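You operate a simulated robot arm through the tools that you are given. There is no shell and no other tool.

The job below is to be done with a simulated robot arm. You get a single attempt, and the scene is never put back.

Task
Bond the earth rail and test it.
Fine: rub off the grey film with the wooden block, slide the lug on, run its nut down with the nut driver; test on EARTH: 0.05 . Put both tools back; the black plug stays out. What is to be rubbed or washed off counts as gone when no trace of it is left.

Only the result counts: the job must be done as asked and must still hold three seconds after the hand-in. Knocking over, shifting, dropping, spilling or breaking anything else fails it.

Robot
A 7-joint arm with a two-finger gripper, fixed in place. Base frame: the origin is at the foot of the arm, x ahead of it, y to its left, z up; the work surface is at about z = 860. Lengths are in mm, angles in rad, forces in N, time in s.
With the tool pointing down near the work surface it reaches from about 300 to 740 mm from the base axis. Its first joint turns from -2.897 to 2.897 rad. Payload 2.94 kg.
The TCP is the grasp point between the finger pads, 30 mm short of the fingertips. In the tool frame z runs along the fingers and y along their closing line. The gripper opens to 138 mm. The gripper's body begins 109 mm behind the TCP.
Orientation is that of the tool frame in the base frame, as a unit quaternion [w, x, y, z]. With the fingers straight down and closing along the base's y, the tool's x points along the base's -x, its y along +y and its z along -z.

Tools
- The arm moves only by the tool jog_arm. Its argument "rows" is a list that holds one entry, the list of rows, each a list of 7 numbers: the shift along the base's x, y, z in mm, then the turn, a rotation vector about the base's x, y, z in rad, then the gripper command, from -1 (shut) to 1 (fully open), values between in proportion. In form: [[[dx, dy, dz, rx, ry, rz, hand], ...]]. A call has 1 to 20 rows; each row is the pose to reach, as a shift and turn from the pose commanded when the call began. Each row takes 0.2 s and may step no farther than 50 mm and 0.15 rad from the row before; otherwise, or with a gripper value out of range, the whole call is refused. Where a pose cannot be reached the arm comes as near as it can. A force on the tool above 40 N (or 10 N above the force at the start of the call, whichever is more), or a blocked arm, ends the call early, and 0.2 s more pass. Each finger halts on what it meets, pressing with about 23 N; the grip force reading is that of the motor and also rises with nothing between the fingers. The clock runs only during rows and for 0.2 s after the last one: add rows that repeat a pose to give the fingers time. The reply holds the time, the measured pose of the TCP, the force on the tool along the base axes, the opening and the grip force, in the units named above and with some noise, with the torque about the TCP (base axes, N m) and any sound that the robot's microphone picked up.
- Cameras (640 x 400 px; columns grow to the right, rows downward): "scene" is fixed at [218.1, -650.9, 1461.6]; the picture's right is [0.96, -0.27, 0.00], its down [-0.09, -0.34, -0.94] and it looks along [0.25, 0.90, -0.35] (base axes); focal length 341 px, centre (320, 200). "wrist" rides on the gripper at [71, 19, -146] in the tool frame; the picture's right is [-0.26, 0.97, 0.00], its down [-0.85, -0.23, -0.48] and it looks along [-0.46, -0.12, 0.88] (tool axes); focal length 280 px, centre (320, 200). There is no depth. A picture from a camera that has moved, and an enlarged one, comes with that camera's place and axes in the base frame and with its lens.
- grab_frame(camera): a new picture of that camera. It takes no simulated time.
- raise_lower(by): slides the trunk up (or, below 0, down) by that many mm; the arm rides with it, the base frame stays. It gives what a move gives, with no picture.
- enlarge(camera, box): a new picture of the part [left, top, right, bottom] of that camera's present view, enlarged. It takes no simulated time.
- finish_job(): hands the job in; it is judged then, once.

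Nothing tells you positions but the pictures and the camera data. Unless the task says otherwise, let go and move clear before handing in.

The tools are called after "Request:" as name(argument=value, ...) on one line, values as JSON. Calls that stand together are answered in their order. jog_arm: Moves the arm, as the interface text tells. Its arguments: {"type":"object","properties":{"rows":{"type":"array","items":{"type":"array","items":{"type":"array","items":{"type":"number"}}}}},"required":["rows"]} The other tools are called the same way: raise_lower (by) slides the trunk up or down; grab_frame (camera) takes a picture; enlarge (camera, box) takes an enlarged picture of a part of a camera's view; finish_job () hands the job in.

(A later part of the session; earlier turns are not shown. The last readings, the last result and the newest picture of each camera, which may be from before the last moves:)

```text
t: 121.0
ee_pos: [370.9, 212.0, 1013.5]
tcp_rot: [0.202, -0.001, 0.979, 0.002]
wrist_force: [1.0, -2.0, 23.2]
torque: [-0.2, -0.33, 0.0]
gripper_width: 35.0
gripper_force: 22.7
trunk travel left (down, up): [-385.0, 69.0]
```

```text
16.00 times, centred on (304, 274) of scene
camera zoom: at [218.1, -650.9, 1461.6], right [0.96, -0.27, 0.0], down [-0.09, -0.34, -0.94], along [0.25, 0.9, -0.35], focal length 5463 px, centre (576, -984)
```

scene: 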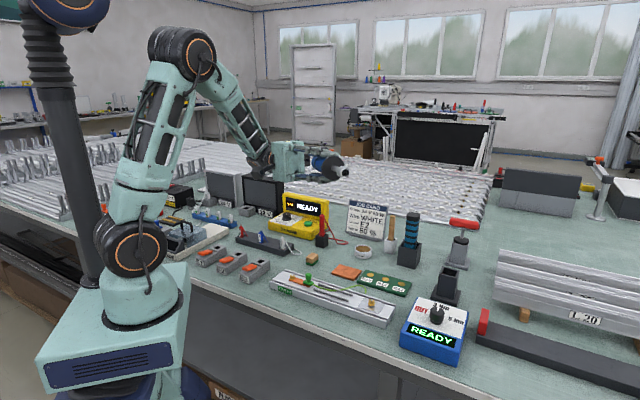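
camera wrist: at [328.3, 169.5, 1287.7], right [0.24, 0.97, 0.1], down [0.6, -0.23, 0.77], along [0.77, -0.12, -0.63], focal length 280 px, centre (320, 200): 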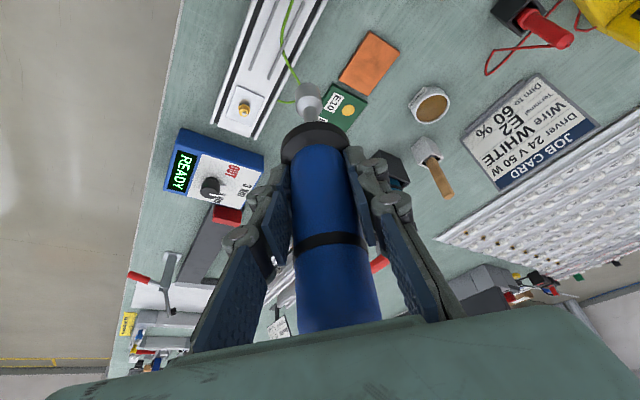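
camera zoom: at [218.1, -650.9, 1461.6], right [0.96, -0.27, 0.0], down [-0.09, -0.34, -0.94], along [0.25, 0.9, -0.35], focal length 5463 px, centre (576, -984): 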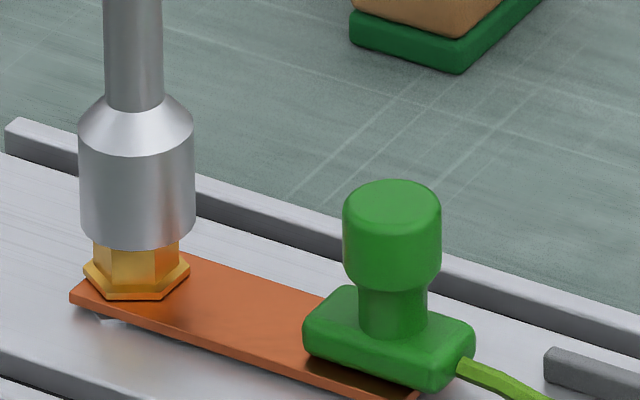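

Even 28 N well-centred does nothing, and the bore and nut flats match closely, so perhaps the fit is a true hex fit needing the right angle. I'll ease off, recentre, then rotate about the driver's own axis under very light contact.

Request:
jog_arm(rows=[[[-0.6, 0, 3, 0, 0, 0, -1], [-0.6, 0, 4.6, 0, -0.01, 0, -1], [-0.6, 0, 4.6, 0, -0.01, 0, -1]]])

Request:
enlarge(camera="wrist", box=[285, 50, 333, 98])

Request:
enlarge(camera="scene", box=[299, 266, 309, 280])

```text
t: 121.8
ee_pos: [370.6, 211.9, 1015.9]
tcp_rot: [0.205, -0.001, 0.979, 0.0]
wrist_force: [0.8, -0.2, -4.5]
torque: [-0.02, 0.03, -0.01]
gripper_width: 34.9
gripper_force: 22.9
trunk travel left (down, up): [-385.0, 69.0]
```

```text
8.33 times, centred on (309, 74) of wrist
camera zoom: at [246.4, 230.2, 1120.6], right [0.24, 0.97, 0.11], down [0.59, -0.23, 0.78], along [0.77, -0.12, -0.62], focal length 2337 px, centre (412, 1250)
```

zoom: 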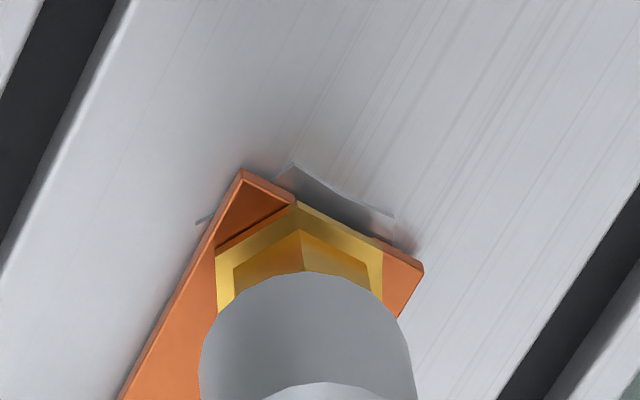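

```text
16.00 times, centred on (304, 273) of scene
camera zoom: at [218.1, -650.9, 1461.6], right [0.96, -0.27, 0.0], down [-0.09, -0.34, -0.94], along [0.25, 0.9, -0.35], focal length 5463 px, centre (576, -968)
```

zoom: 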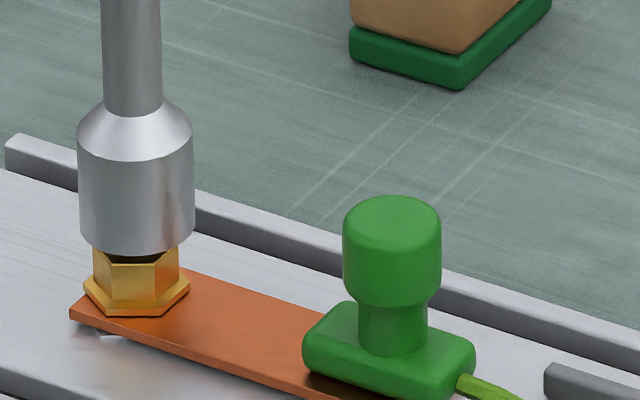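

Request:
jog_arm(rows=[[[0.1, 0.44, -1, 0, 0.01, 0, -1], [0.1, 0.44, -2.2, 0, 0.01, 0, -1], [0.1, 0.44, -2.8, 0, 0.01, 0, -1]]])

Request:
enlarge(camera="wrist", box=[285, 50, 333, 98])

Request:
enlarge(camera="scene", box=[299, 266, 309, 280])

```text
t: 122.6
ee_pos: [370.5, 212.4, 1012.8]
tcp_rot: [0.2, -0.002, 0.98, 0.001]
wrist_force: [0.1, 0.8, -3.4]
torque: [-0.01, 0.03, 0.0]
gripper_width: 35.0
gripper_force: 23.2
trunk travel left (down, up): [-385.0, 69.0]
```

```text
8.33 times, centred on (309, 74) of wrist
camera zoom: at [247.8, 231.0, 1119.6], right [0.24, 0.97, 0.1], down [0.59, -0.23, 0.77], along [0.77, -0.12, -0.63], focal length 2337 px, centre (412, 1250)
```

zoom: 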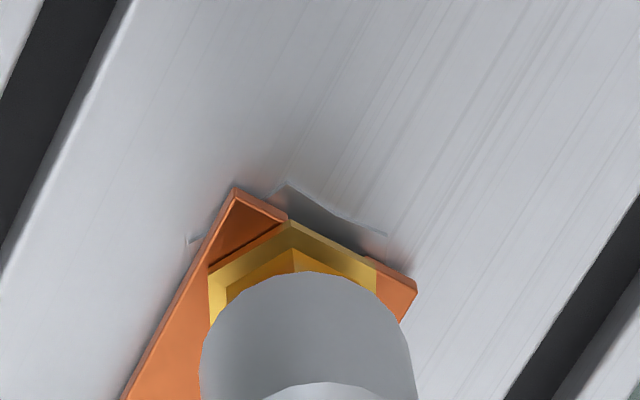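

```text
16.00 times, centred on (304, 273) of scene
camera zoom: at [218.1, -650.9, 1461.6], right [0.96, -0.27, 0.0], down [-0.09, -0.34, -0.94], along [0.25, 0.9, -0.35], focal length 5463 px, centre (576, -968)
```

zoom: 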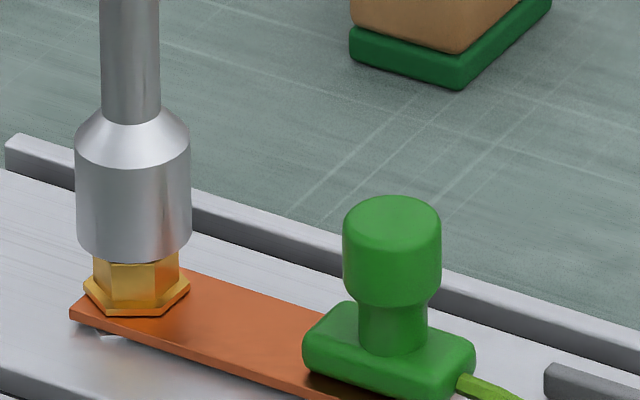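

Positioning noise of ~0.5 mm means a tight fit can't be intended. To see whether the tool's real contact face matches what I see, I'll touch the socket on the bare rail beside the lug and look for a visible gap.

Request:
jog_arm(rows=[[[0, 0, 8, 0, 0, 0, -1], [-10, 10, 9, 0, 0, 0, -1], [-20, 20, 9, 0, 0, 0, -1], [-20, 20, 2, 0, 0, 0, -1], [-20, 20, -8, 0, 0, 0, -1], [-20, 20, -8, 0, 0, 0, -1]]])

Request:
enlarge(camera="scene", box=[294, 262, 310, 280])

```text
t: 124.0
ee_pos: [350.7, 233.2, 1004.2]
tcp_rot: [0.2, 0.001, 0.98, 0.0]
wrist_force: [-0.2, -0.2, -3.6]
torque: [0.0, -0.01, -0.02]
gripper_width: 34.7
gripper_force: 22.6
trunk travel left (down, up): [-385.0, 69.0]
```

```text
16.00 times, centred on (302, 271) of scene
camera zoom: at [218.1, -650.9, 1461.6], right [0.96, -0.27, 0.0], down [-0.09, -0.34, -0.94], along [0.25, 0.9, -0.35], focal length 5463 px, centre (608, -936)
```

zoom: 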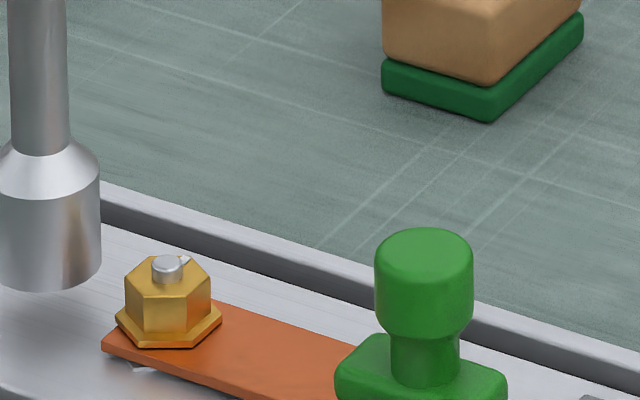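

Request:
jog_arm(rows=[[[0, 0, -2, 0, 0, 0, -1], [0, 0, -3.5, 0, 0, 0, -1], [0, 0, -3.5, 0, 0, 0, -1]]])

Request:
jog_arm(rows=[[[0, 0, -1, 0, 0, 0, -1], [0, 0, -2, 0, 0, 0, -1]]])

Request:
enlarge(camera="scene", box=[292, 264, 308, 282])

```text
t: 124.8
ee_pos: [350.6, 232.9, 1000.6]
tcp_rot: [0.2, -0.001, 0.98, 0.001]
wrist_force: [0.2, -0.5, -4.2]
torque: [-0.02, 0.02, 0.02]
gripper_width: 35.1
gripper_force: 22.9
trunk travel left (down, up): [-385.0, 69.0]
```

```text
t: 125.4
ee_pos: [351.0, 231.6, 999.8]
tcp_rot: [0.2, 0.0, 0.98, 0.0]
wrist_force: [0.0, -0.8, -3.5]
torque: [0.0, 0.0, -0.04]
gripper_width: 34.9
gripper_force: 23.5
trunk travel left (down, up): [-385.0, 69.0]
```

```text
16.00 times, centred on (300, 273) of scene
camera zoom: at [218.1, -650.9, 1461.6], right [0.96, -0.27, 0.0], down [-0.09, -0.34, -0.94], along [0.25, 0.9, -0.35], focal length 5463 px, centre (640, -968)
```

zoom: 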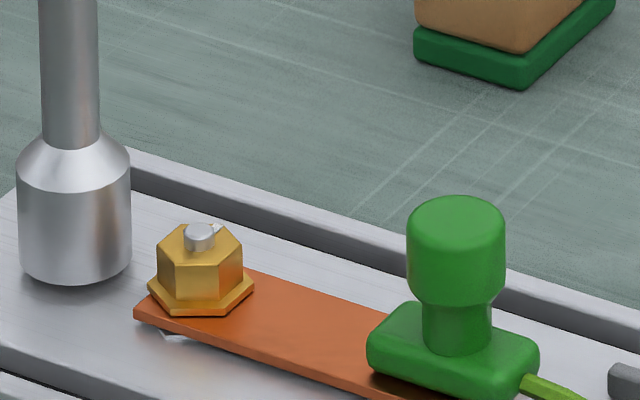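

Request:
jog_arm(rows=[[[0, 0, -0.8, 0, 0, 0, -1], [0, 0, -1.5, 0, 0, 0, -1]]])

Request:
enlarge(camera="scene", box=[292, 264, 308, 282])

```text
t: 126.0
ee_pos: [350.3, 231.8, 997.7]
tcp_rot: [0.201, -0.001, 0.98, 0.0]
wrist_force: [-0.8, -0.4, -3.6]
torque: [0.0, 0.02, 0.0]
gripper_width: 35.0
gripper_force: 22.6
trunk travel left (down, up): [-385.0, 69.0]
```

```text
16.00 times, centred on (300, 273) of scene
camera zoom: at [218.1, -650.9, 1461.6], right [0.96, -0.27, 0.0], down [-0.09, -0.34, -0.94], along [0.25, 0.9, -0.35], focal length 5463 px, centre (640, -968)
```

zoom: 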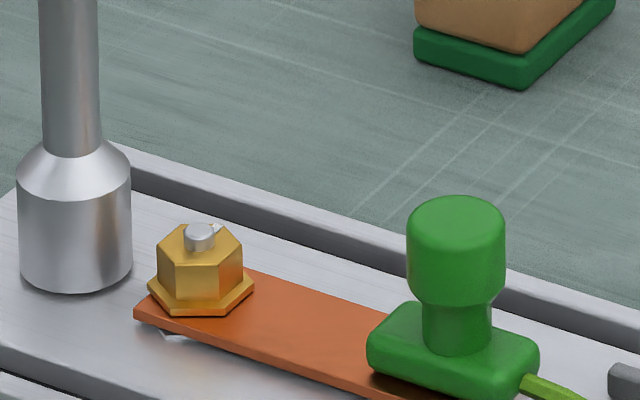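

Request:
jog_arm(rows=[[[0, 0, -0.8, 0, 0, 0, -1], [0, 0, -1.5, 0, 0, 0, -1]]])

Request:
enlarge(camera="scene", box=[292, 264, 308, 282])

```text
t: 126.6
ee_pos: [350.6, 232.2, 996.7]
tcp_rot: [0.201, -0.001, 0.98, 0.001]
wrist_force: [-1.2, -0.5, 1.2]
torque: [-0.08, 0.06, -0.02]
gripper_width: 35.0
gripper_force: 23.3
trunk travel left (down, up): [-385.0, 69.0]
```

```text
16.00 times, centred on (300, 273) of scene
camera zoom: at [218.1, -650.9, 1461.6], right [0.96, -0.27, 0.0], down [-0.09, -0.34, -0.94], along [0.25, 0.9, -0.35], focal length 5463 px, centre (640, -968)
```

zoom: 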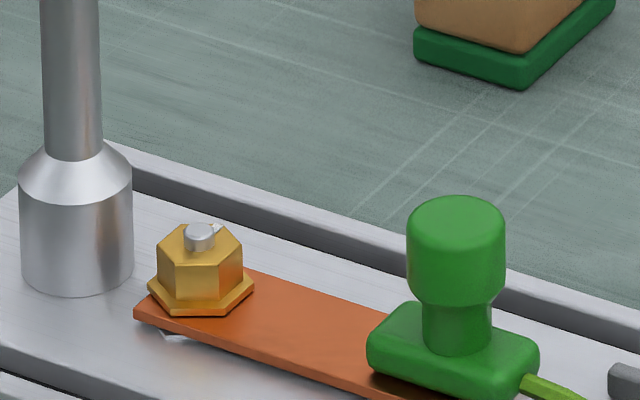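

The contact face matches the visible rim, so the tool simply can't go over this stud: it is stopped by the stud tip itself. Perhaps this isn't the tool for this nut. I'll put the blue driver back in its stand and examine the striped teal-handled tool.

Request:
jog_arm(rows=[[[0, 0, 20, 0, 0, 0, -1], [0, 0, 60, 0, 0, 0, -1], [0, 0, 105, 0, 0, 0, -1], [0, 0, 150, 0, 0, 0, -1], [40, -17, 150, 0, 0, 0, -1], [84, -36, 150, 0, 0, 0, -1], [128, -54, 150, 0, 0, 0, -1], [172, -73, 150, 0, 0, 0, -1], [216, -92, 150, 0, 0, 0, -1], [260, -110, 150, 0, 0, 0, -1], [304, -129, 150, 0, 0, 0, -1], [348, -148, 150, 0, 0, 0, -1], [392, -166, 150, 0, 0, 0, -1], [424, -180, 150, 0, 0, 0, -1], [436, -185, 150, 0, 0, 0, -1], [436, -185, 110, 0, 0, 0, -1], [436, -185, 110, 0, 0, 0, -1]]])

Request:
enlarge(camera="wrist", box=[230, 0, 370, 140])

Request:
enlarge(camera="scene", box=[420, 190, 490, 310])

```text
t: 130.2
ee_pos: [786.6, 48.5, 1105.0]
tcp_rot: [0.2, 0.0, 0.98, 0.001]
wrist_force: [-0.4, 0.1, -4.6]
torque: [-0.02, 0.01, 0.03]
gripper_width: 35.2
gripper_force: 22.8
trunk travel left (down, up): [-385.0, 69.0]
```

```text
2.86 times, centred on (300, 70) of wrist
camera zoom: at [664.1, 66.0, 1211.3], right [0.24, 0.97, 0.1], down [0.59, -0.23, 0.77], along [0.77, -0.12, -0.63], focal length 801 px, centre (377, 571)
```

zoom: 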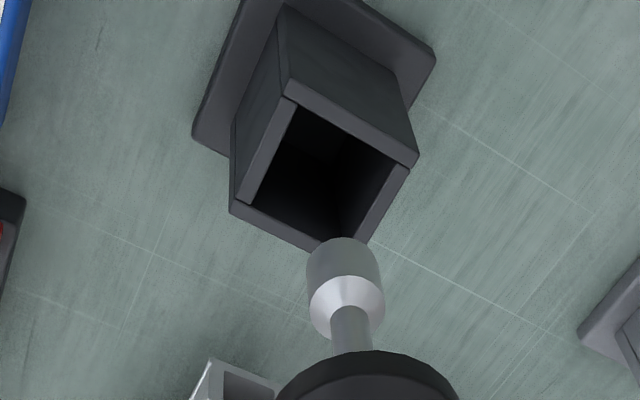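

```text
3.33 times, centred on (455, 250) of scene
camera zoom: at [218.1, -650.9, 1461.6], right [0.96, -0.27, 0.0], down [-0.09, -0.34, -0.94], along [0.25, 0.9, -0.35], focal length 1138 px, centre (-130, 33)
```

zoom: 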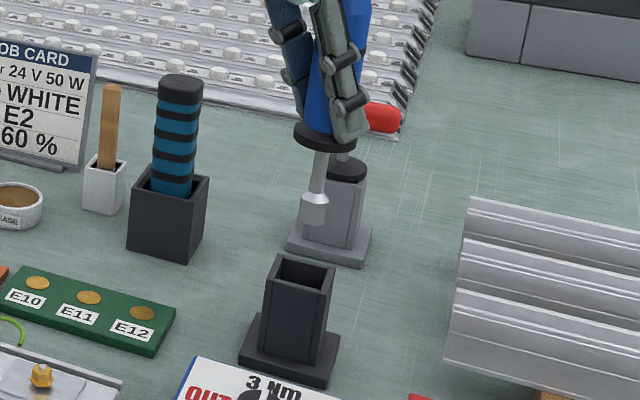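

Request:
jog_arm(rows=[[[0, -0.5, -35, 0, 0, 0, -1], [0, -0.5, -70, 0, 0, 0, -1], [0, -0.5, -100, 0, 0, 0, -1], [0, -0.5, -113, 0, 0, 0, -1], [0, -0.5, -113, 0, 0, 0, -1]]])

Request:
jog_arm(rows=[[[0, 0, -2, 0, 0, 0, -1], [0, 0, -4, 0, 0, 0, -1]]])

Request:
enlarge(camera="scene", box=[430, 250, 475, 300])

```text
t: 131.4
ee_pos: [787.6, 47.5, 991.9]
tcp_rot: [0.2, 0.0, 0.98, 0.001]
wrist_force: [0.2, -0.3, -3.4]
torque: [-0.01, -0.04, 0.02]
gripper_width: 35.0
gripper_force: 22.7
trunk travel left (down, up): [-385.0, 69.0]
```

```text
t: 132.0
ee_pos: [786.6, 47.7, 989.5]
tcp_rot: [0.2, -0.001, 0.98, 0.001]
wrist_force: [0.3, 0.6, -3.0]
torque: [-0.03, 0.0, 0.01]
gripper_width: 34.9
gripper_force: 23.0
trunk travel left (down, up): [-385.0, 69.0]
```

```text
8.00 times, centred on (452, 275) of scene
camera zoom: at [218.1, -650.9, 1461.6], right [0.96, -0.27, 0.0], down [-0.09, -0.34, -0.94], along [0.25, 0.9, -0.35], focal length 2732 px, centre (-740, -400)
```

zoom: 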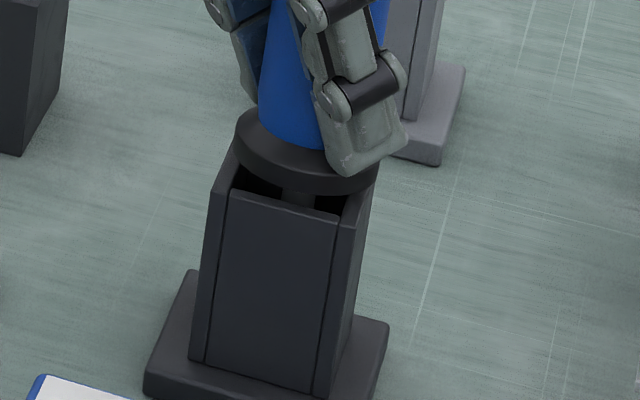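

Request:
jog_arm(rows=[[[0, 0, -1.5, 0, 0, 0, -1], [0, 0, -3, 0, 0, 0, -1]]])

Request:
jog_arm(rows=[[[0, 0, -1, 0, 0, 0, -1], [0, 0, -1.5, 0, 0, 0, -1]]])

```text
t: 132.6
ee_pos: [785.6, 47.4, 985.7]
tcp_rot: [0.199, 0.0, 0.98, 0.001]
wrist_force: [0.4, 0.8, -4.9]
torque: [0.01, 0.05, -0.03]
gripper_width: 34.6
gripper_force: 23.1
trunk travel left (down, up): [-385.0, 69.0]
```

```text
t: 133.2
ee_pos: [786.5, 46.2, 985.3]
tcp_rot: [0.2, -0.001, 0.98, 0.001]
wrist_force: [-1.0, 0.8, -2.3]
torque: [0.04, 0.05, -0.02]
gripper_width: 34.7
gripper_force: 23.1
trunk travel left (down, up): [-385.0, 69.0]
```

Request:
jog_arm(rows=[[[0, 0, -0.8, 0, 0, 0, -1], [0, 0, -0.8, 0, 0, 0, -0.3], [0, 0, -0.8, 0, 0, 0, 0.1], [0, 0, -0.8, 0, 0, 0, 0.1], [0, 0, 30, 0, 0, 0, 0.1], [0, 0, 70, 0, 0, 0, 0.1], [0, 0, 115, 0, 0, 0, 0.1], [-20, 0, 150, 0, 0, 0, 0.1]]])

Request:
enlarge(camera="scene", box=[420, 200, 490, 310])

Request:
grab_frame(camera="wrist")

```text
t: 135.0
ee_pos: [764.7, 48.6, 1136.9]
tcp_rot: [0.2, -0.002, 0.98, 0.001]
wrist_force: [-1.4, -0.1, 0.0]
torque: [0.02, 0.01, -0.03]
gripper_width: 76.1
gripper_force: 0.1
trunk travel left (down, up): [-385.0, 69.0]
```

```text
3.64 times, centred on (455, 255) of scene
camera zoom: at [218.1, -650.9, 1461.6], right [0.96, -0.27, 0.0], down [-0.09, -0.34, -0.94], along [0.25, 0.9, -0.35], focal length 1242 px, centre (-171, 0)
```

zoom: 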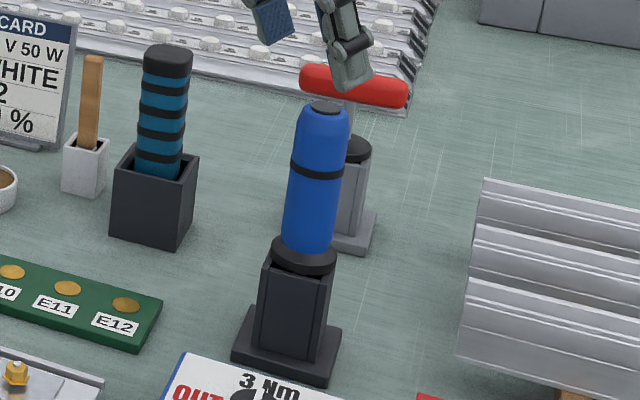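

```text
taken
camera wrist: at [642.2, 65.4, 1243.0], right [0.24, 0.97, 0.1], down [0.59, -0.23, 0.77], along [0.77, -0.12, -0.63], focal length 280 px, centre (320, 200)
```

wrist: 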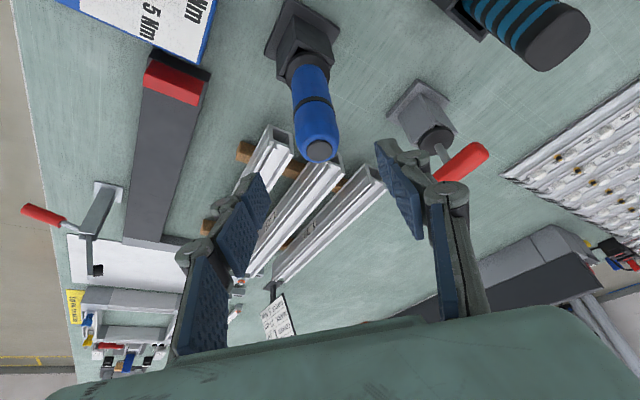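

The driver is back in its stand. There's a small sign beyond the profiles; I'll read it, and look at the teal tool from here.

Request:
enlarge(camera="wrist", box=[250, 280, 310, 345])

Request:
enlarge(camera="wrist", box=[360, 60, 500, 200])

Request:
enlarge(camera="wrist", box=[420, 0, 610, 80])

Request:
enlarge(camera="wrist", box=[20, 170, 200, 380])

```text
6.15 times, centred on (280, 312) of wrist
camera zoom: at [642.2, 65.4, 1243.0], right [0.24, 0.97, 0.1], down [0.59, -0.23, 0.77], along [0.77, -0.12, -0.63], focal length 1726 px, centre (566, -492)
```

zoom: 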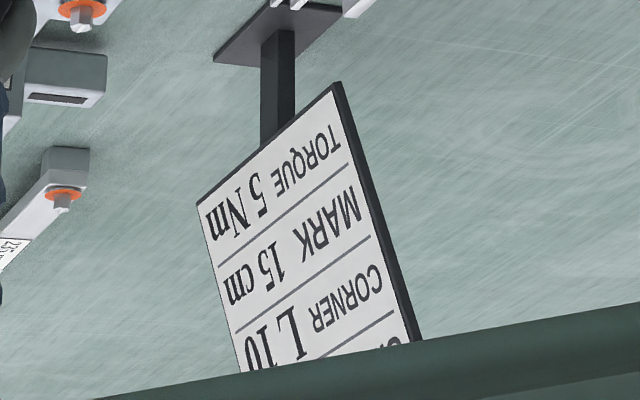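

```text
2.86 times, centred on (430, 130) of wrist
camera zoom: at [642.2, 65.4, 1243.0], right [0.24, 0.97, 0.1], down [0.59, -0.23, 0.77], along [0.77, -0.12, -0.63], focal length 801 px, centre (6, 400)
```

zoom: 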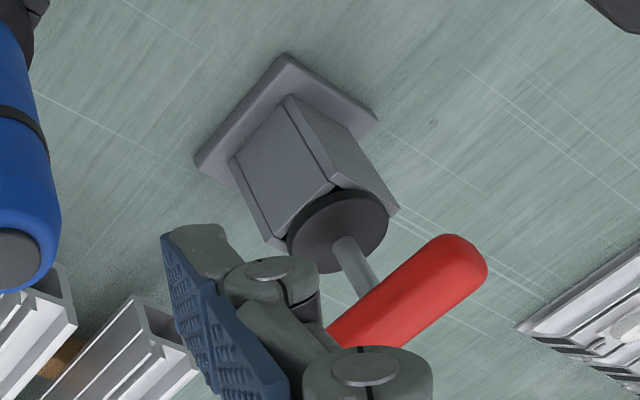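

```text
3.37 times, centred on (515, 40) of wrist
camera zoom: at [642.2, 65.4, 1243.0], right [0.24, 0.97, 0.1], down [0.59, -0.23, 0.77], along [0.77, -0.12, -0.63], focal length 944 px, centre (-337, 739)
```

zoom: 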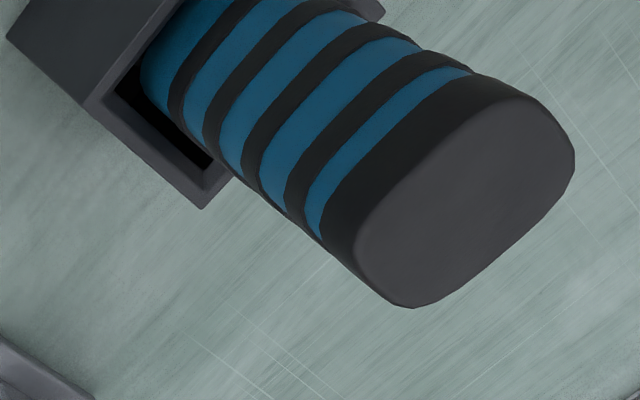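

```text
1.90 times, centred on (110, 275) of wrist
camera zoom: at [642.2, 65.4, 1243.0], right [0.24, 0.97, 0.1], down [0.59, -0.23, 0.77], along [0.77, -0.12, -0.63], focal length 534 px, centre (720, 57)
```

zoom: 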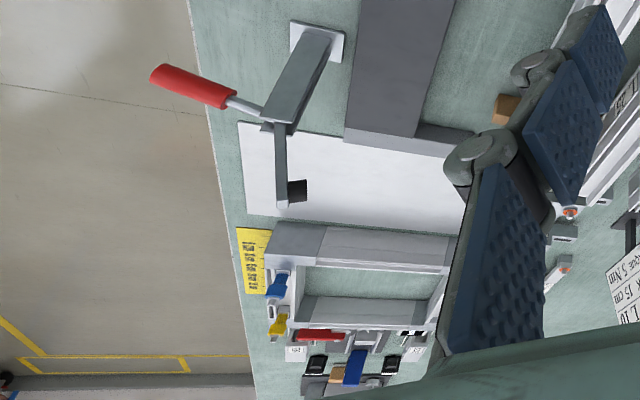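

That sign is the key: the torque driver and 3/5 Nm box belong to the profile-frame station ("TORQUE 5 Nm"), not the earth rail. The teal striped tool beside the electrical things is likely the nut driver; I'll move over to it.

Request:
jog_arm(rows=[[[0, 25, 25, 0, 0, 0.06, 0.3], [0, 60, 45, 0, 0, 0.12, 0.3], [-2, 95, 55, 0, 0, 0.18, 0.3], [-4, 130, 55, 0, 0, 0.24, 0.3], [-6, 165, 55, 0, 0, 0.3, 0.3], [-8, 190, 55, 0, 0, 0.33, 0.3], [-8, 190, 55, 0, 0, 0.33, 0.3]]])

Request:
grab_frame(camera="wrist")

Request:
enlarge(camera="scene", box=[370, 130, 470, 280])

```text
t: 136.6
ee_pos: [757.7, 236.4, 1189.2]
tcp_rot: [0.198, -0.162, 0.966, 0.034]
wrist_force: [-0.1, 0.0, -0.5]
torque: [0.01, 0.0, -0.01]
gripper_width: 89.3
gripper_force: 0.1
trunk travel left (down, up): [-385.0, 69.0]
```

```text
taken
camera wrist: at [635.0, 213.9, 1296.4], right [-0.09, 0.99, 0.1], down [0.64, -0.03, 0.77], along [0.77, 0.13, -0.63], focal length 280 px, centre (320, 200)
```

wrist: 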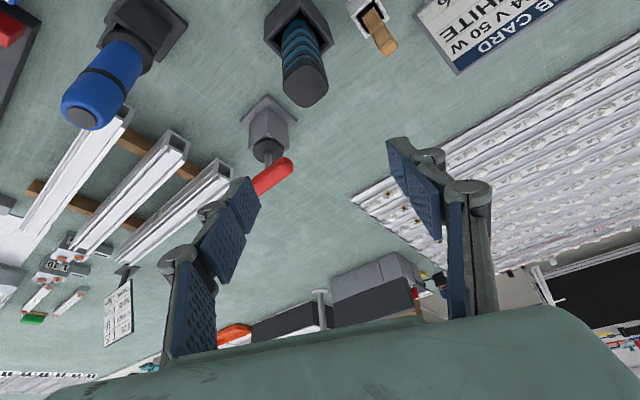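

```text
2.67 times, centred on (420, 205) of scene
camera zoom: at [218.1, -650.9, 1461.6], right [0.96, -0.27, 0.0], down [-0.09, -0.34, -0.94], along [0.25, 0.9, -0.35], focal length 910 px, centre (53, 187)
```

zoom: 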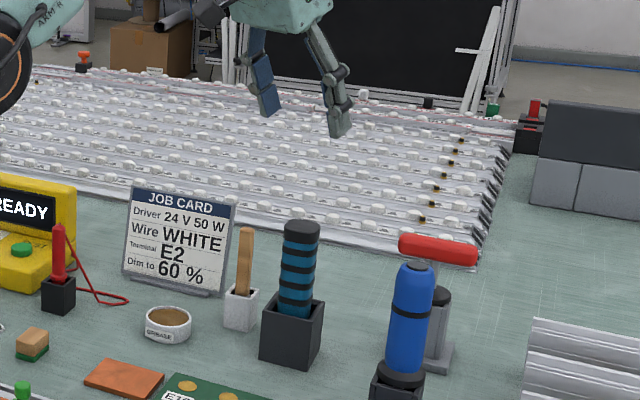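

Request:
enlarge(camera="wrist", box=[250, 0, 350, 120])

Request:
enlarge(camera="scene", box=[395, 205, 430, 275])

```text
3.33 times, centred on (300, 60) of wrist
camera zoom: at [635.0, 213.9, 1296.4], right [-0.09, 0.99, 0.1], down [0.64, -0.03, 0.77], along [0.77, 0.13, -0.63], focal length 935 px, centre (387, 667)
```

zoom: 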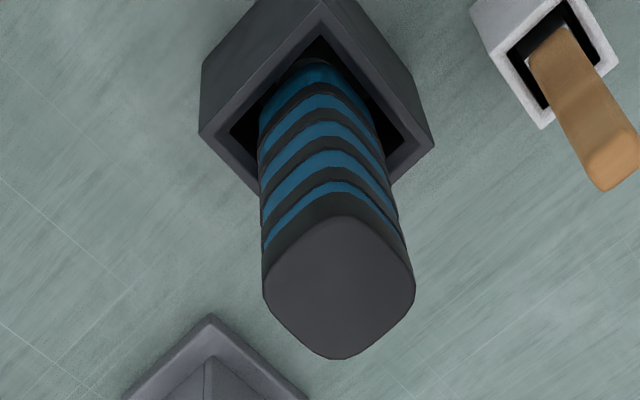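

```text
5.71 times, centred on (412, 240) of scene
camera zoom: at [218.1, -650.9, 1461.6], right [0.96, -0.27, 0.0], down [-0.09, -0.34, -0.94], along [0.25, 0.9, -0.35], focal length 1951 px, centre (-209, -29)
```

zoom: 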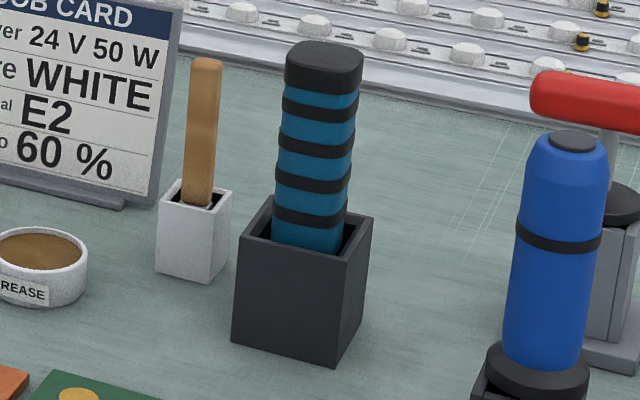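

The teal handle is square with flats along the rail's 45° directions – well suited for a gripper to turn – so it is most likely the nut driver. I'll turn the hand to match its flats and tilt a bit more.

Request:
jog_arm(rows=[[[2, 0, -20, 0, 0, 0.115, 0.3], [4, 1, -40, 0, 0, 0.23, 0.3], [6, 1, -60, 0, 0, 0.345, 0.3], [8, 2, -75, 0, 0, 0.455, 0.3], [8, 2, -75, 0, 0, 0.455, 0.3]]])

Request:
jog_arm(rows=[[[4, 0, 0, 0.05, -0.05, 0, 0.3], [9, 0, 0, 0.0707, -0.0707, 0, 0.3], [9, 0, 0, 0.0707, -0.0707, 0, 0.3]]])

Request:
grab_frame(camera="wrist")

Request:
enlarge(camera="scene", box=[370, 150, 460, 280])

```text
t: 137.8
ee_pos: [767.7, 238.5, 1116.1]
tcp_rot: [0.182, -0.376, 0.905, 0.078]
wrist_force: [0.2, -0.2, -0.3]
torque: [-0.01, -0.02, 0.01]
gripper_width: 89.6
gripper_force: 0.0
out of reach, approached as far as the arm can: row 3
trunk travel left (down, up): [-385.0, 69.0]
```

```text
t: 138.6
ee_pos: [789.8, 242.4, 1120.0]
tcp_rot: [0.228, -0.371, 0.895, 0.096]
wrist_force: [0.1, 0.9, -0.1]
torque: [-0.02, 0.02, -0.02]
gripper_width: 90.0
gripper_force: 0.1
out of reach, approached as far as the arm can: row 1, 2, 3
trunk travel left (down, up): [-385.0, 69.0]
```

```text
taken
camera wrist: at [682.7, 160.9, 1213.8], right [-0.52, 0.84, 0.13], down [0.53, 0.2, 0.82], along [0.67, 0.5, -0.55], focal length 280 px, centre (320, 200)
```

wrist: 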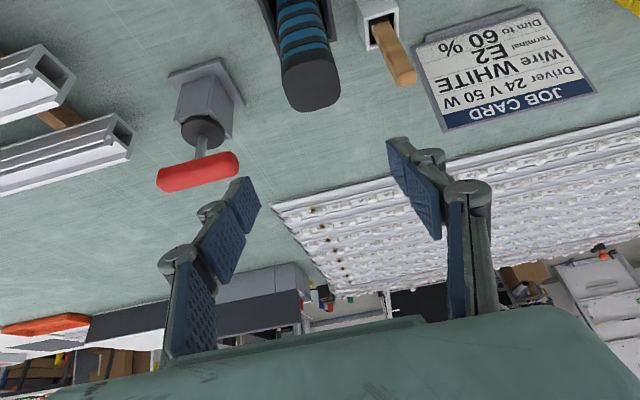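

```text
3.08 times, centred on (415, 215) of scene
camera zoom: at [218.1, -650.9, 1461.6], right [0.96, -0.27, 0.0], down [-0.09, -0.34, -0.94], along [0.25, 0.9, -0.35], focal length 1051 px, centre (28, 154)
```

zoom: 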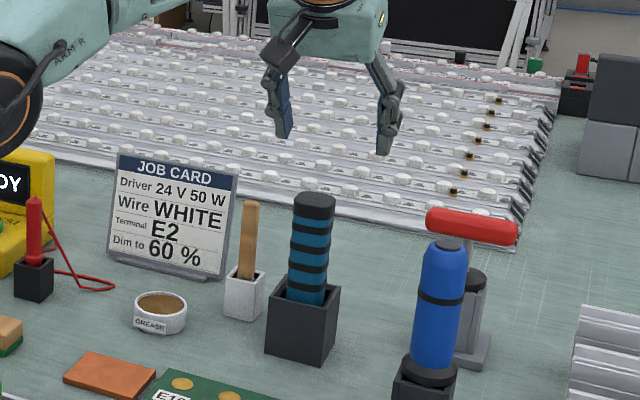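

The arm was at its reach limit up there. I'll lower, where it has more reach, and check the pose again.

Request:
jog_arm(rows=[[[0, 0, -15, 0, 0, 0, 0.3], [0, 0, -30, 0, 0, 0, 0.3], [0, 0, -30, 0, 0, 0, 0.3]]])

Request:
grab_frame(camera="wrist")

```text
t: 139.4
ee_pos: [797.4, 243.6, 1091.3]
tcp_rot: [0.228, -0.371, 0.895, 0.096]
wrist_force: [-0.5, -0.1, 0.3]
torque: [0.01, 0.02, -0.01]
gripper_width: 89.7
gripper_force: 0.0
out of reach, approached as far as the arm can: row 1, 2, 3
trunk travel left (down, up): [-385.0, 69.0]
```

```text
taken
camera wrist: at [689.8, 162.6, 1185.2], right [-0.52, 0.84, 0.13], down [0.53, 0.2, 0.82], along [0.67, 0.5, -0.55], focal length 280 px, centre (320, 200)
```

wrist: 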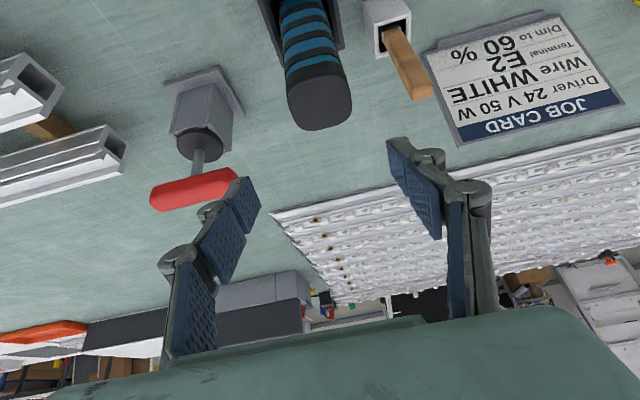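

The extra tilt is what the arm can't do here. I'll go back to the 0.4 rad tilt and check.

Request:
jog_arm(rows=[[[0, 0, 0, -0.035, 0.035, 0, 0.3], [0, 0, 0, -0.0707, 0.0707, 0, 0.3], [0, 0, 0, -0.0707, 0.0707, 0, 0.3]]])

Request:
grab_frame(camera="wrist")

```text
t: 140.2
ee_pos: [777.8, 241.8, 1088.3]
tcp_rot: [0.184, -0.375, 0.905, 0.077]
wrist_force: [0.1, 0.9, -0.5]
torque: [-0.02, 0.02, -0.01]
gripper_width: 89.8
gripper_force: 0.1
out of reach, approached as far as the arm can: row 1, 2, 3
trunk travel left (down, up): [-385.0, 69.0]
```

```text
taken
camera wrist: at [676.7, 168.6, 1194.0], right [-0.51, 0.85, 0.1], down [0.58, 0.26, 0.77], along [0.63, 0.46, -0.63], focal length 280 px, centre (320, 200)
```

wrist: 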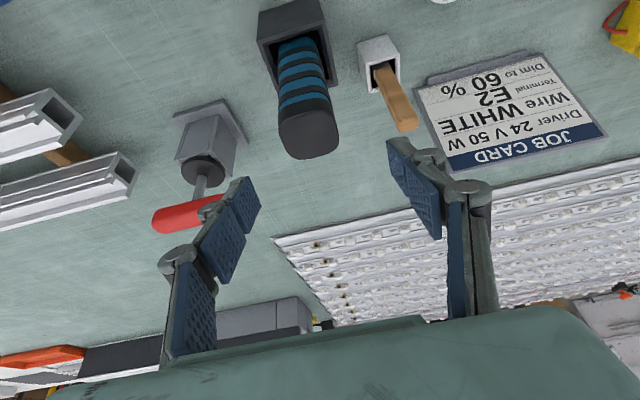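

Still marginal. Raising the trunk should give reach; then I'll come down onto the tool.

Request:
raise_lower(by=60)

Request:
jog_arm(rows=[[[0, 0, -30, 0, 0, 0, 0.3], [0, 0, -60, 0, 0, 0, 0.3], [0, 0, -60, 0, 0, 0, 0.3]]])

Request:
grab_frame(camera="wrist")

```text
t: 141.2
ee_pos: [777.2, 241.6, 1148.3]
tcp_rot: [0.184, -0.375, 0.905, 0.077]
wrist_force: [-0.2, 0.0, -0.4]
torque: [0.01, 0.04, 0.02]
gripper_width: 89.6
gripper_force: 0.0
trunk travel left (down, up): [-445.0, 9.0]
```

```text
t: 142.0
ee_pos: [777.6, 242.0, 1087.8]
tcp_rot: [0.185, -0.375, 0.905, 0.077]
wrist_force: [0.3, -0.4, 0.0]
torque: [0.01, -0.02, 0.01]
gripper_width: 89.7
gripper_force: 0.1
trunk travel left (down, up): [-445.0, 9.0]
```

```text
taken
camera wrist: at [676.5, 168.6, 1194.5], right [-0.51, 0.85, 0.1], down [0.58, 0.26, 0.77], along [0.63, 0.46, -0.63], focal length 280 px, centre (320, 200)
```

wrist: 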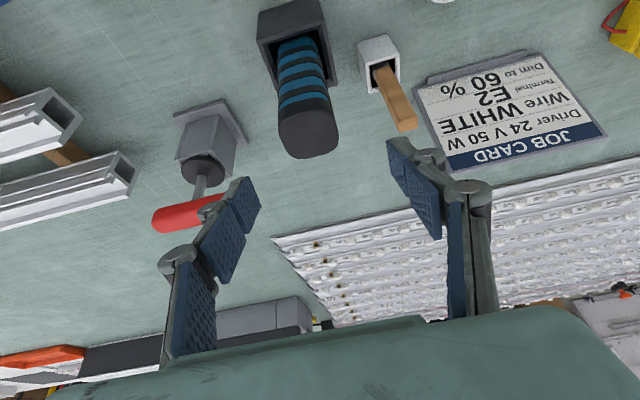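

Reachable now. I'll zoom on the tool top to place the grip.

Request:
enlarge(camera="wrist", box=[240, 20, 380, 170])

```text
2.67 times, centred on (310, 95) of wrist
camera zoom: at [676.5, 168.6, 1194.5], right [-0.51, 0.85, 0.1], down [0.58, 0.26, 0.77], along [0.63, 0.46, -0.63], focal length 748 px, centre (347, 480)
```

zoom: 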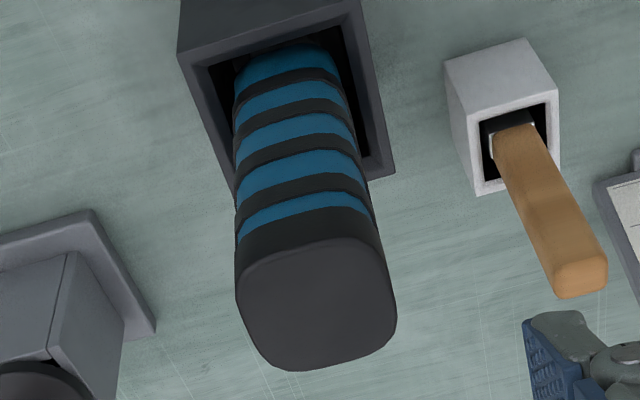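

Handle centre is at about (776, 239), flats nearly aligned with the hand. Going down and gripping it.

Request:
jog_arm(rows=[[[-1.7, -3, -20, 0, 0, 0, 0.25], [-1.7, -3, -50, 0, 0, 0, 0.2], [-1.7, -3, -80, 0, 0, 0, 0.1], [-1.7, -3, -88, 0, 0, 0, 0.1], [-1.7, -3, -88, 0, 0, 0, 0.1]]])

Request:
grab_frame(camera="wrist")

Request:
enlarge(camera="scene", box=[370, 180, 450, 280])

```text
t: 143.2
ee_pos: [775.3, 239.4, 1000.2]
tcp_rot: [0.184, -0.375, 0.905, 0.077]
wrist_force: [-0.8, -0.5, -0.4]
torque: [-0.01, 0.0, -0.01]
gripper_width: 75.9
gripper_force: 0.1
trunk travel left (down, up): [-445.0, 9.0]
```

```text
taken
camera wrist: at [674.6, 165.2, 1105.8], right [-0.51, 0.85, 0.1], down [0.58, 0.26, 0.77], along [0.63, 0.46, -0.63], focal length 280 px, centre (320, 200)
```

wrist: 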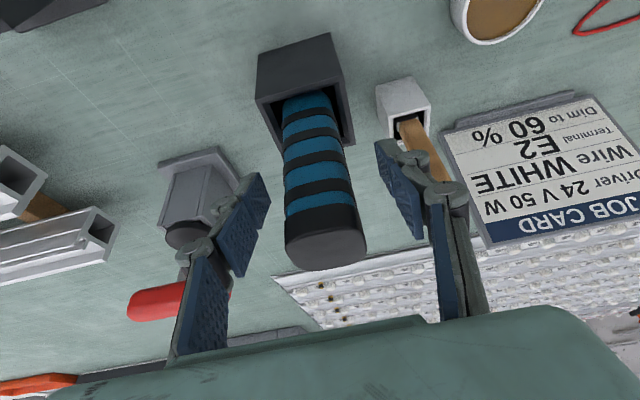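

```text
4.00 times, centred on (410, 230) of scene
camera zoom: at [218.1, -650.9, 1461.6], right [0.96, -0.27, 0.0], down [-0.09, -0.34, -0.94], along [0.25, 0.9, -0.35], focal length 1366 px, centre (-40, 80)
```

zoom: 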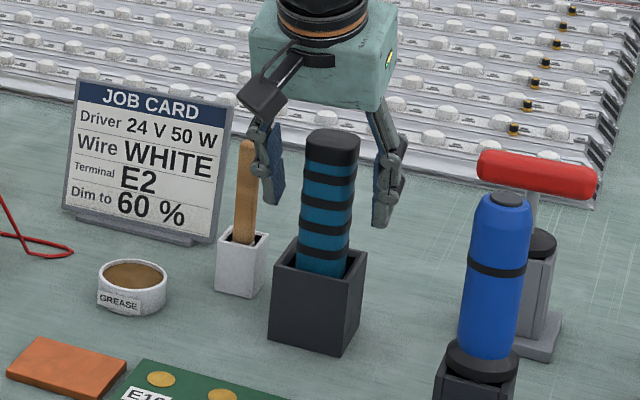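

Request:
jog_arm(rows=[[[0, 0, 0, 0, 0, 0, -0.2], [0, 0, 0, 0, 0, 0, -1], [0, 0, 0, 0, 0, 0, -1], [0, 0, 0, 0, 0, 0, -1]]])

Request:
jog_arm(rows=[[[0, 0, 8, 0, 0, 0, -1], [0, 0, 25, 0, 0, 0, -1], [0, 0, 25, 0, 0, 0, -1]]])

Request:
enlarge(camera="scene", box=[370, 180, 450, 280])

```text
t: 144.2
ee_pos: [774.8, 240.2, 1000.5]
tcp_rot: [0.185, -0.375, 0.905, 0.077]
wrist_force: [0.6, -1.7, 0.3]
torque: [-0.05, -0.05, -0.01]
gripper_width: 37.6
gripper_force: 22.8
trunk travel left (down, up): [-445.0, 9.0]
```

```text
t: 145.0
ee_pos: [774.4, 240.4, 1024.9]
tcp_rot: [0.185, -0.375, 0.905, 0.077]
wrist_force: [-0.3, 0.3, -2.5]
torque: [0.02, -0.01, -0.02]
gripper_width: 37.4
gripper_force: 22.9
trunk travel left (down, up): [-445.0, 9.0]
```

```text
4.00 times, centred on (410, 230) of scene
camera zoom: at [218.1, -650.9, 1461.6], right [0.96, -0.27, 0.0], down [-0.09, -0.34, -0.94], along [0.25, 0.9, -0.35], focal length 1366 px, centre (-40, 80)
```

zoom: 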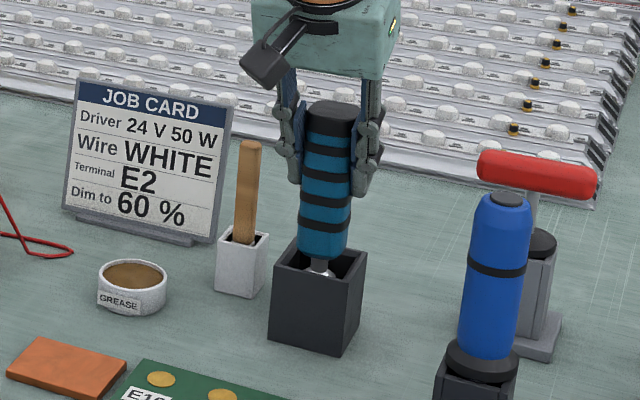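

It has a metal shaft with a socket below. Lifting further to see it.

Request:
jog_arm(rows=[[[0, 0, 25, 0, 0, 0, -1], [0, 0, 55, 0, 0, 0, -1], [0, 0, 80, 0, 0, 0, -1], [0, 0, 80, 0, 0, 0, -1]]])

Request:
enlarge(camera="scene", box=[375, 180, 445, 280])

Request:
enlarge(camera="scene", box=[398, 225, 426, 260])

Request:
grab_frame(camera="wrist")

```text
t: 146.0
ee_pos: [775.6, 238.9, 1103.9]
tcp_rot: [0.185, -0.375, 0.905, 0.078]
wrist_force: [-0.5, 0.5, -3.4]
torque: [-0.03, -0.01, -0.01]
gripper_width: 37.4
gripper_force: 23.4
trunk travel left (down, up): [-445.0, 9.0]
```

```text
4.00 times, centred on (410, 230) of scene
camera zoom: at [218.1, -650.9, 1461.6], right [0.96, -0.27, 0.0], down [-0.09, -0.34, -0.94], along [0.25, 0.9, -0.35], focal length 1366 px, centre (-40, 80)
```

zoom: 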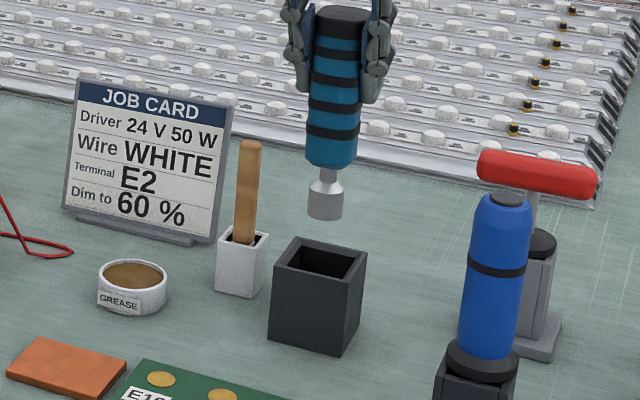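

```text
11.43 times, centred on (412, 242) of scene
camera zoom: at [218.1, -650.9, 1461.6], right [0.96, -0.27, 0.0], down [-0.09, -0.34, -0.94], along [0.25, 0.9, -0.35], focal length 3902 px, centre (-731, -286)
```

zoom: 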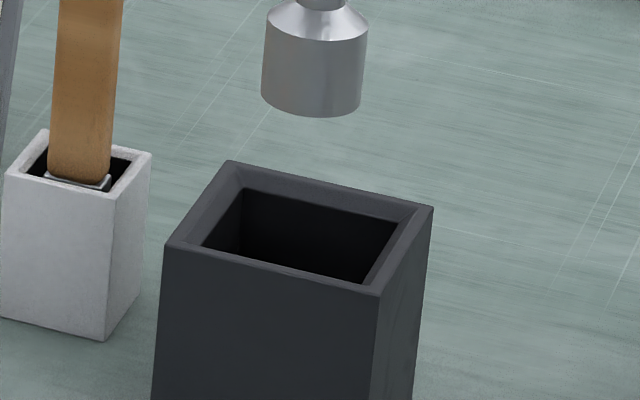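

```text
taken
camera wrist: at [674.3, 165.6, 1211.0], right [-0.51, 0.85, 0.1], down [0.58, 0.26, 0.77], along [0.63, 0.46, -0.63], focal length 280 px, centre (320, 200)
```

wrist: 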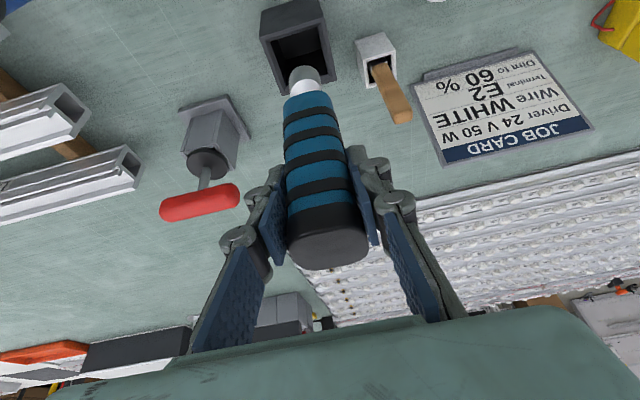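

Confirmed: this teal tool is the nut driver – short shaft and a wide (≈28 mm) socket that fits over the nut. I'll carry it to the stud.

Request:
jog_arm(rows=[[[-20, -1, 20, 0, 0, 0, -1], [-60, -4, 20, 0, 0, 0, -1], [-102, -7, 20, 0, 0, 0, -1], [-144, -10, 20, 0, 0, 0, -1], [-186, -13, 20, 0, 0, 0, -1], [-228, -16, 20, 0, 0, 0, -1], [-270, -19, 20, 0, 0, 0, -1], [-312, -22, 20, 0, 0, 0, -1], [-354, -25, 20, 0, 0, 0, -1], [-390, -27, 10, 0, 0, 0, -1], [-403, -27, 0, 0, 0, 0, -1], [-403, -27, 0, 0, 0, 0, -1]]])

Request:
grab_frame(camera="wrist")

Request:
enlarge(camera="scene", box=[265, 200, 345, 290])

```text
t: 148.6
ee_pos: [371.7, 212.5, 1106.1]
tcp_rot: [0.184, -0.376, 0.905, 0.078]
wrist_force: [0.3, 0.5, -3.3]
torque: [0.01, 0.02, 0.01]
gripper_width: 37.6
gripper_force: 23.3
trunk travel left (down, up): [-445.0, 9.0]
```

```text
taken
camera wrist: at [271.2, 138.0, 1210.7], right [-0.51, 0.85, 0.1], down [0.58, 0.26, 0.77], along [0.63, 0.46, -0.63], focal length 280 px, centre (320, 200)
```

wrist: 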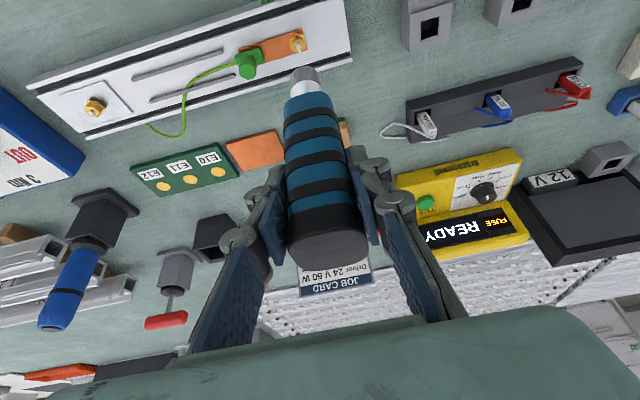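

```text
4.44 times, centred on (305, 245) of scene
camera zoom: at [218.1, -650.9, 1461.6], right [0.96, -0.27, 0.0], down [-0.09, -0.34, -0.94], along [0.25, 0.9, -0.35], focal length 1518 px, centre (387, 0)
```

zoom: 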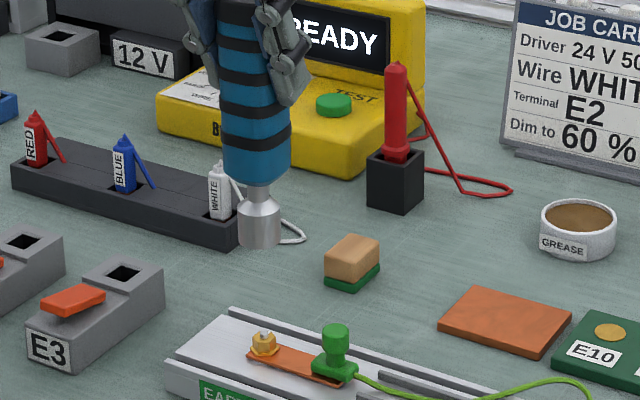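

Hanging over the stud. I'll lower with the trunk (also better for the arm geometry) to about 20 mm above the nut and check the centring.

Request:
raise_lower(by=-48)

Request:
enlarge(camera="wrist", box=[260, 10, 350, 110])

Request:
enlarge(camera="scene", box=[292, 258, 316, 282])

```text
t: 149.5
ee_pos: [371.6, 212.2, 1056.9]
tcp_rot: [0.185, -0.375, 0.905, 0.077]
wrist_force: [0.4, -0.8, -3.6]
torque: [0.0, 0.0, -0.02]
gripper_width: 37.4
gripper_force: 23.6
trunk travel left (down, up): [-397.0, 57.0]
```

```text
4.00 times, centred on (305, 60) of wrist
camera zoom: at [271.4, 138.0, 1162.8], right [-0.51, 0.85, 0.1], down [0.58, 0.26, 0.77], along [0.63, 0.46, -0.63], focal length 1122 px, centre (380, 760)
```

zoom: 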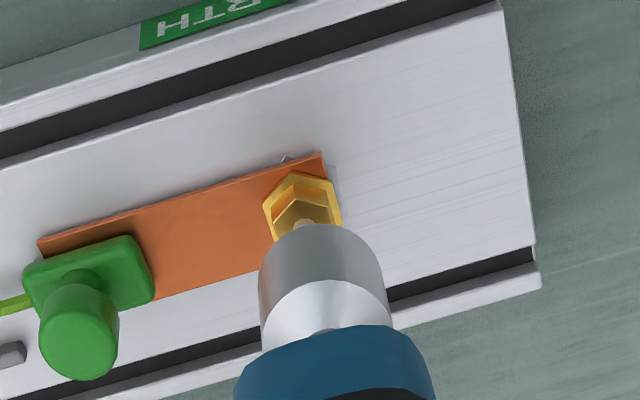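

```text
16.00 times, centred on (304, 270) of scene
camera zoom: at [218.1, -650.9, 1461.6], right [0.96, -0.27, 0.0], down [-0.09, -0.34, -0.94], along [0.25, 0.9, -0.35], focal length 5463 px, centre (576, -920)
```

zoom: 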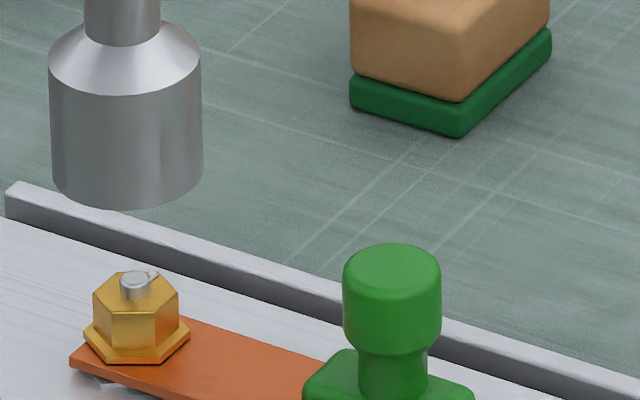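

Socket is ~1.5 mm off; easily corrected. First I'll wind the wrist counter-clockwise in the air, to have a long clockwise turn available.

Request:
jog_arm(rows=[[[0.5, -1.5, 0, 0, 0, 0.13, -1], [0.5, -1.5, 0, 0, 0, 0.26, -1], [0.5, -1.5, 0, 0, 0, 0.39, -1], [0.5, -1.5, 0, 0, 0, 0.52, -1], [0.5, -1.5, 0, 0, 0, 0.65, -1], [0.5, -1.5, 0, 0, 0, 0.78, -1], [0.5, -1.5, 0, 0, 0, 0.91, -1], [0.5, -1.5, 0, 0, 0, 1.04, -1], [0.5, -1.5, 0, 0, 0, 1.17, -1], [0.5, -1.5, 0, 0, 0, 1.3, -1], [0.5, -1.5, 0, 0, 0, 1.3, -1]]])

Request:
grab_frame(camera="wrist")

Request:
grab_frame(camera="scene")

```text
t: 151.9
ee_pos: [373.0, 209.6, 1056.5]
tcp_rot: [-0.101, 0.847, -0.493, -0.173]
wrist_force: [0.2, -0.4, -4.2]
torque: [-0.04, 0.02, -0.01]
gripper_width: 37.8
gripper_force: 23.4
trunk travel left (down, up): [-397.0, 57.0]
```

```text
taken
camera wrist: at [416.1, 93.8, 1162.7], right [-0.96, -0.27, 0.1], down [-0.09, 0.63, 0.77], along [-0.27, 0.73, -0.63], focal length 280 px, centre (320, 200)
```

wrist: 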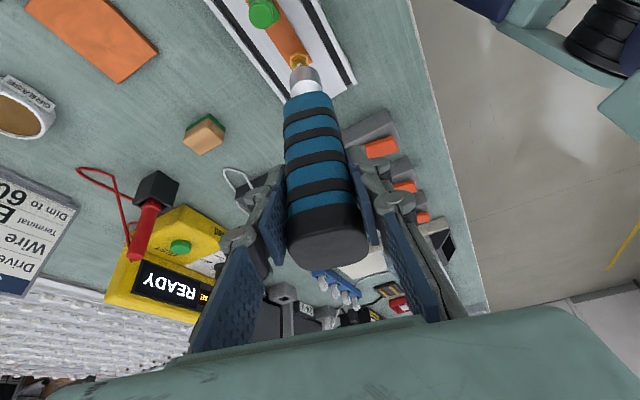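

```text
taken
```

scene: 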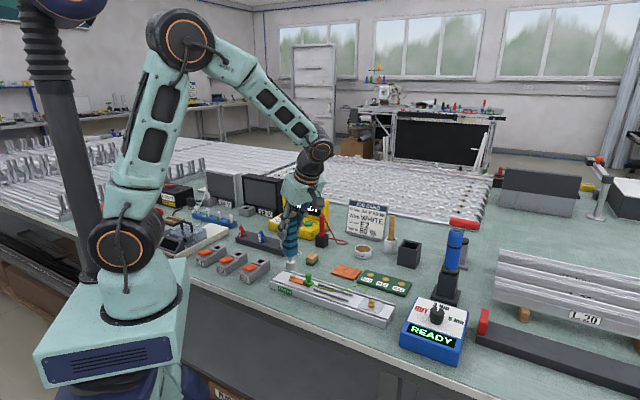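

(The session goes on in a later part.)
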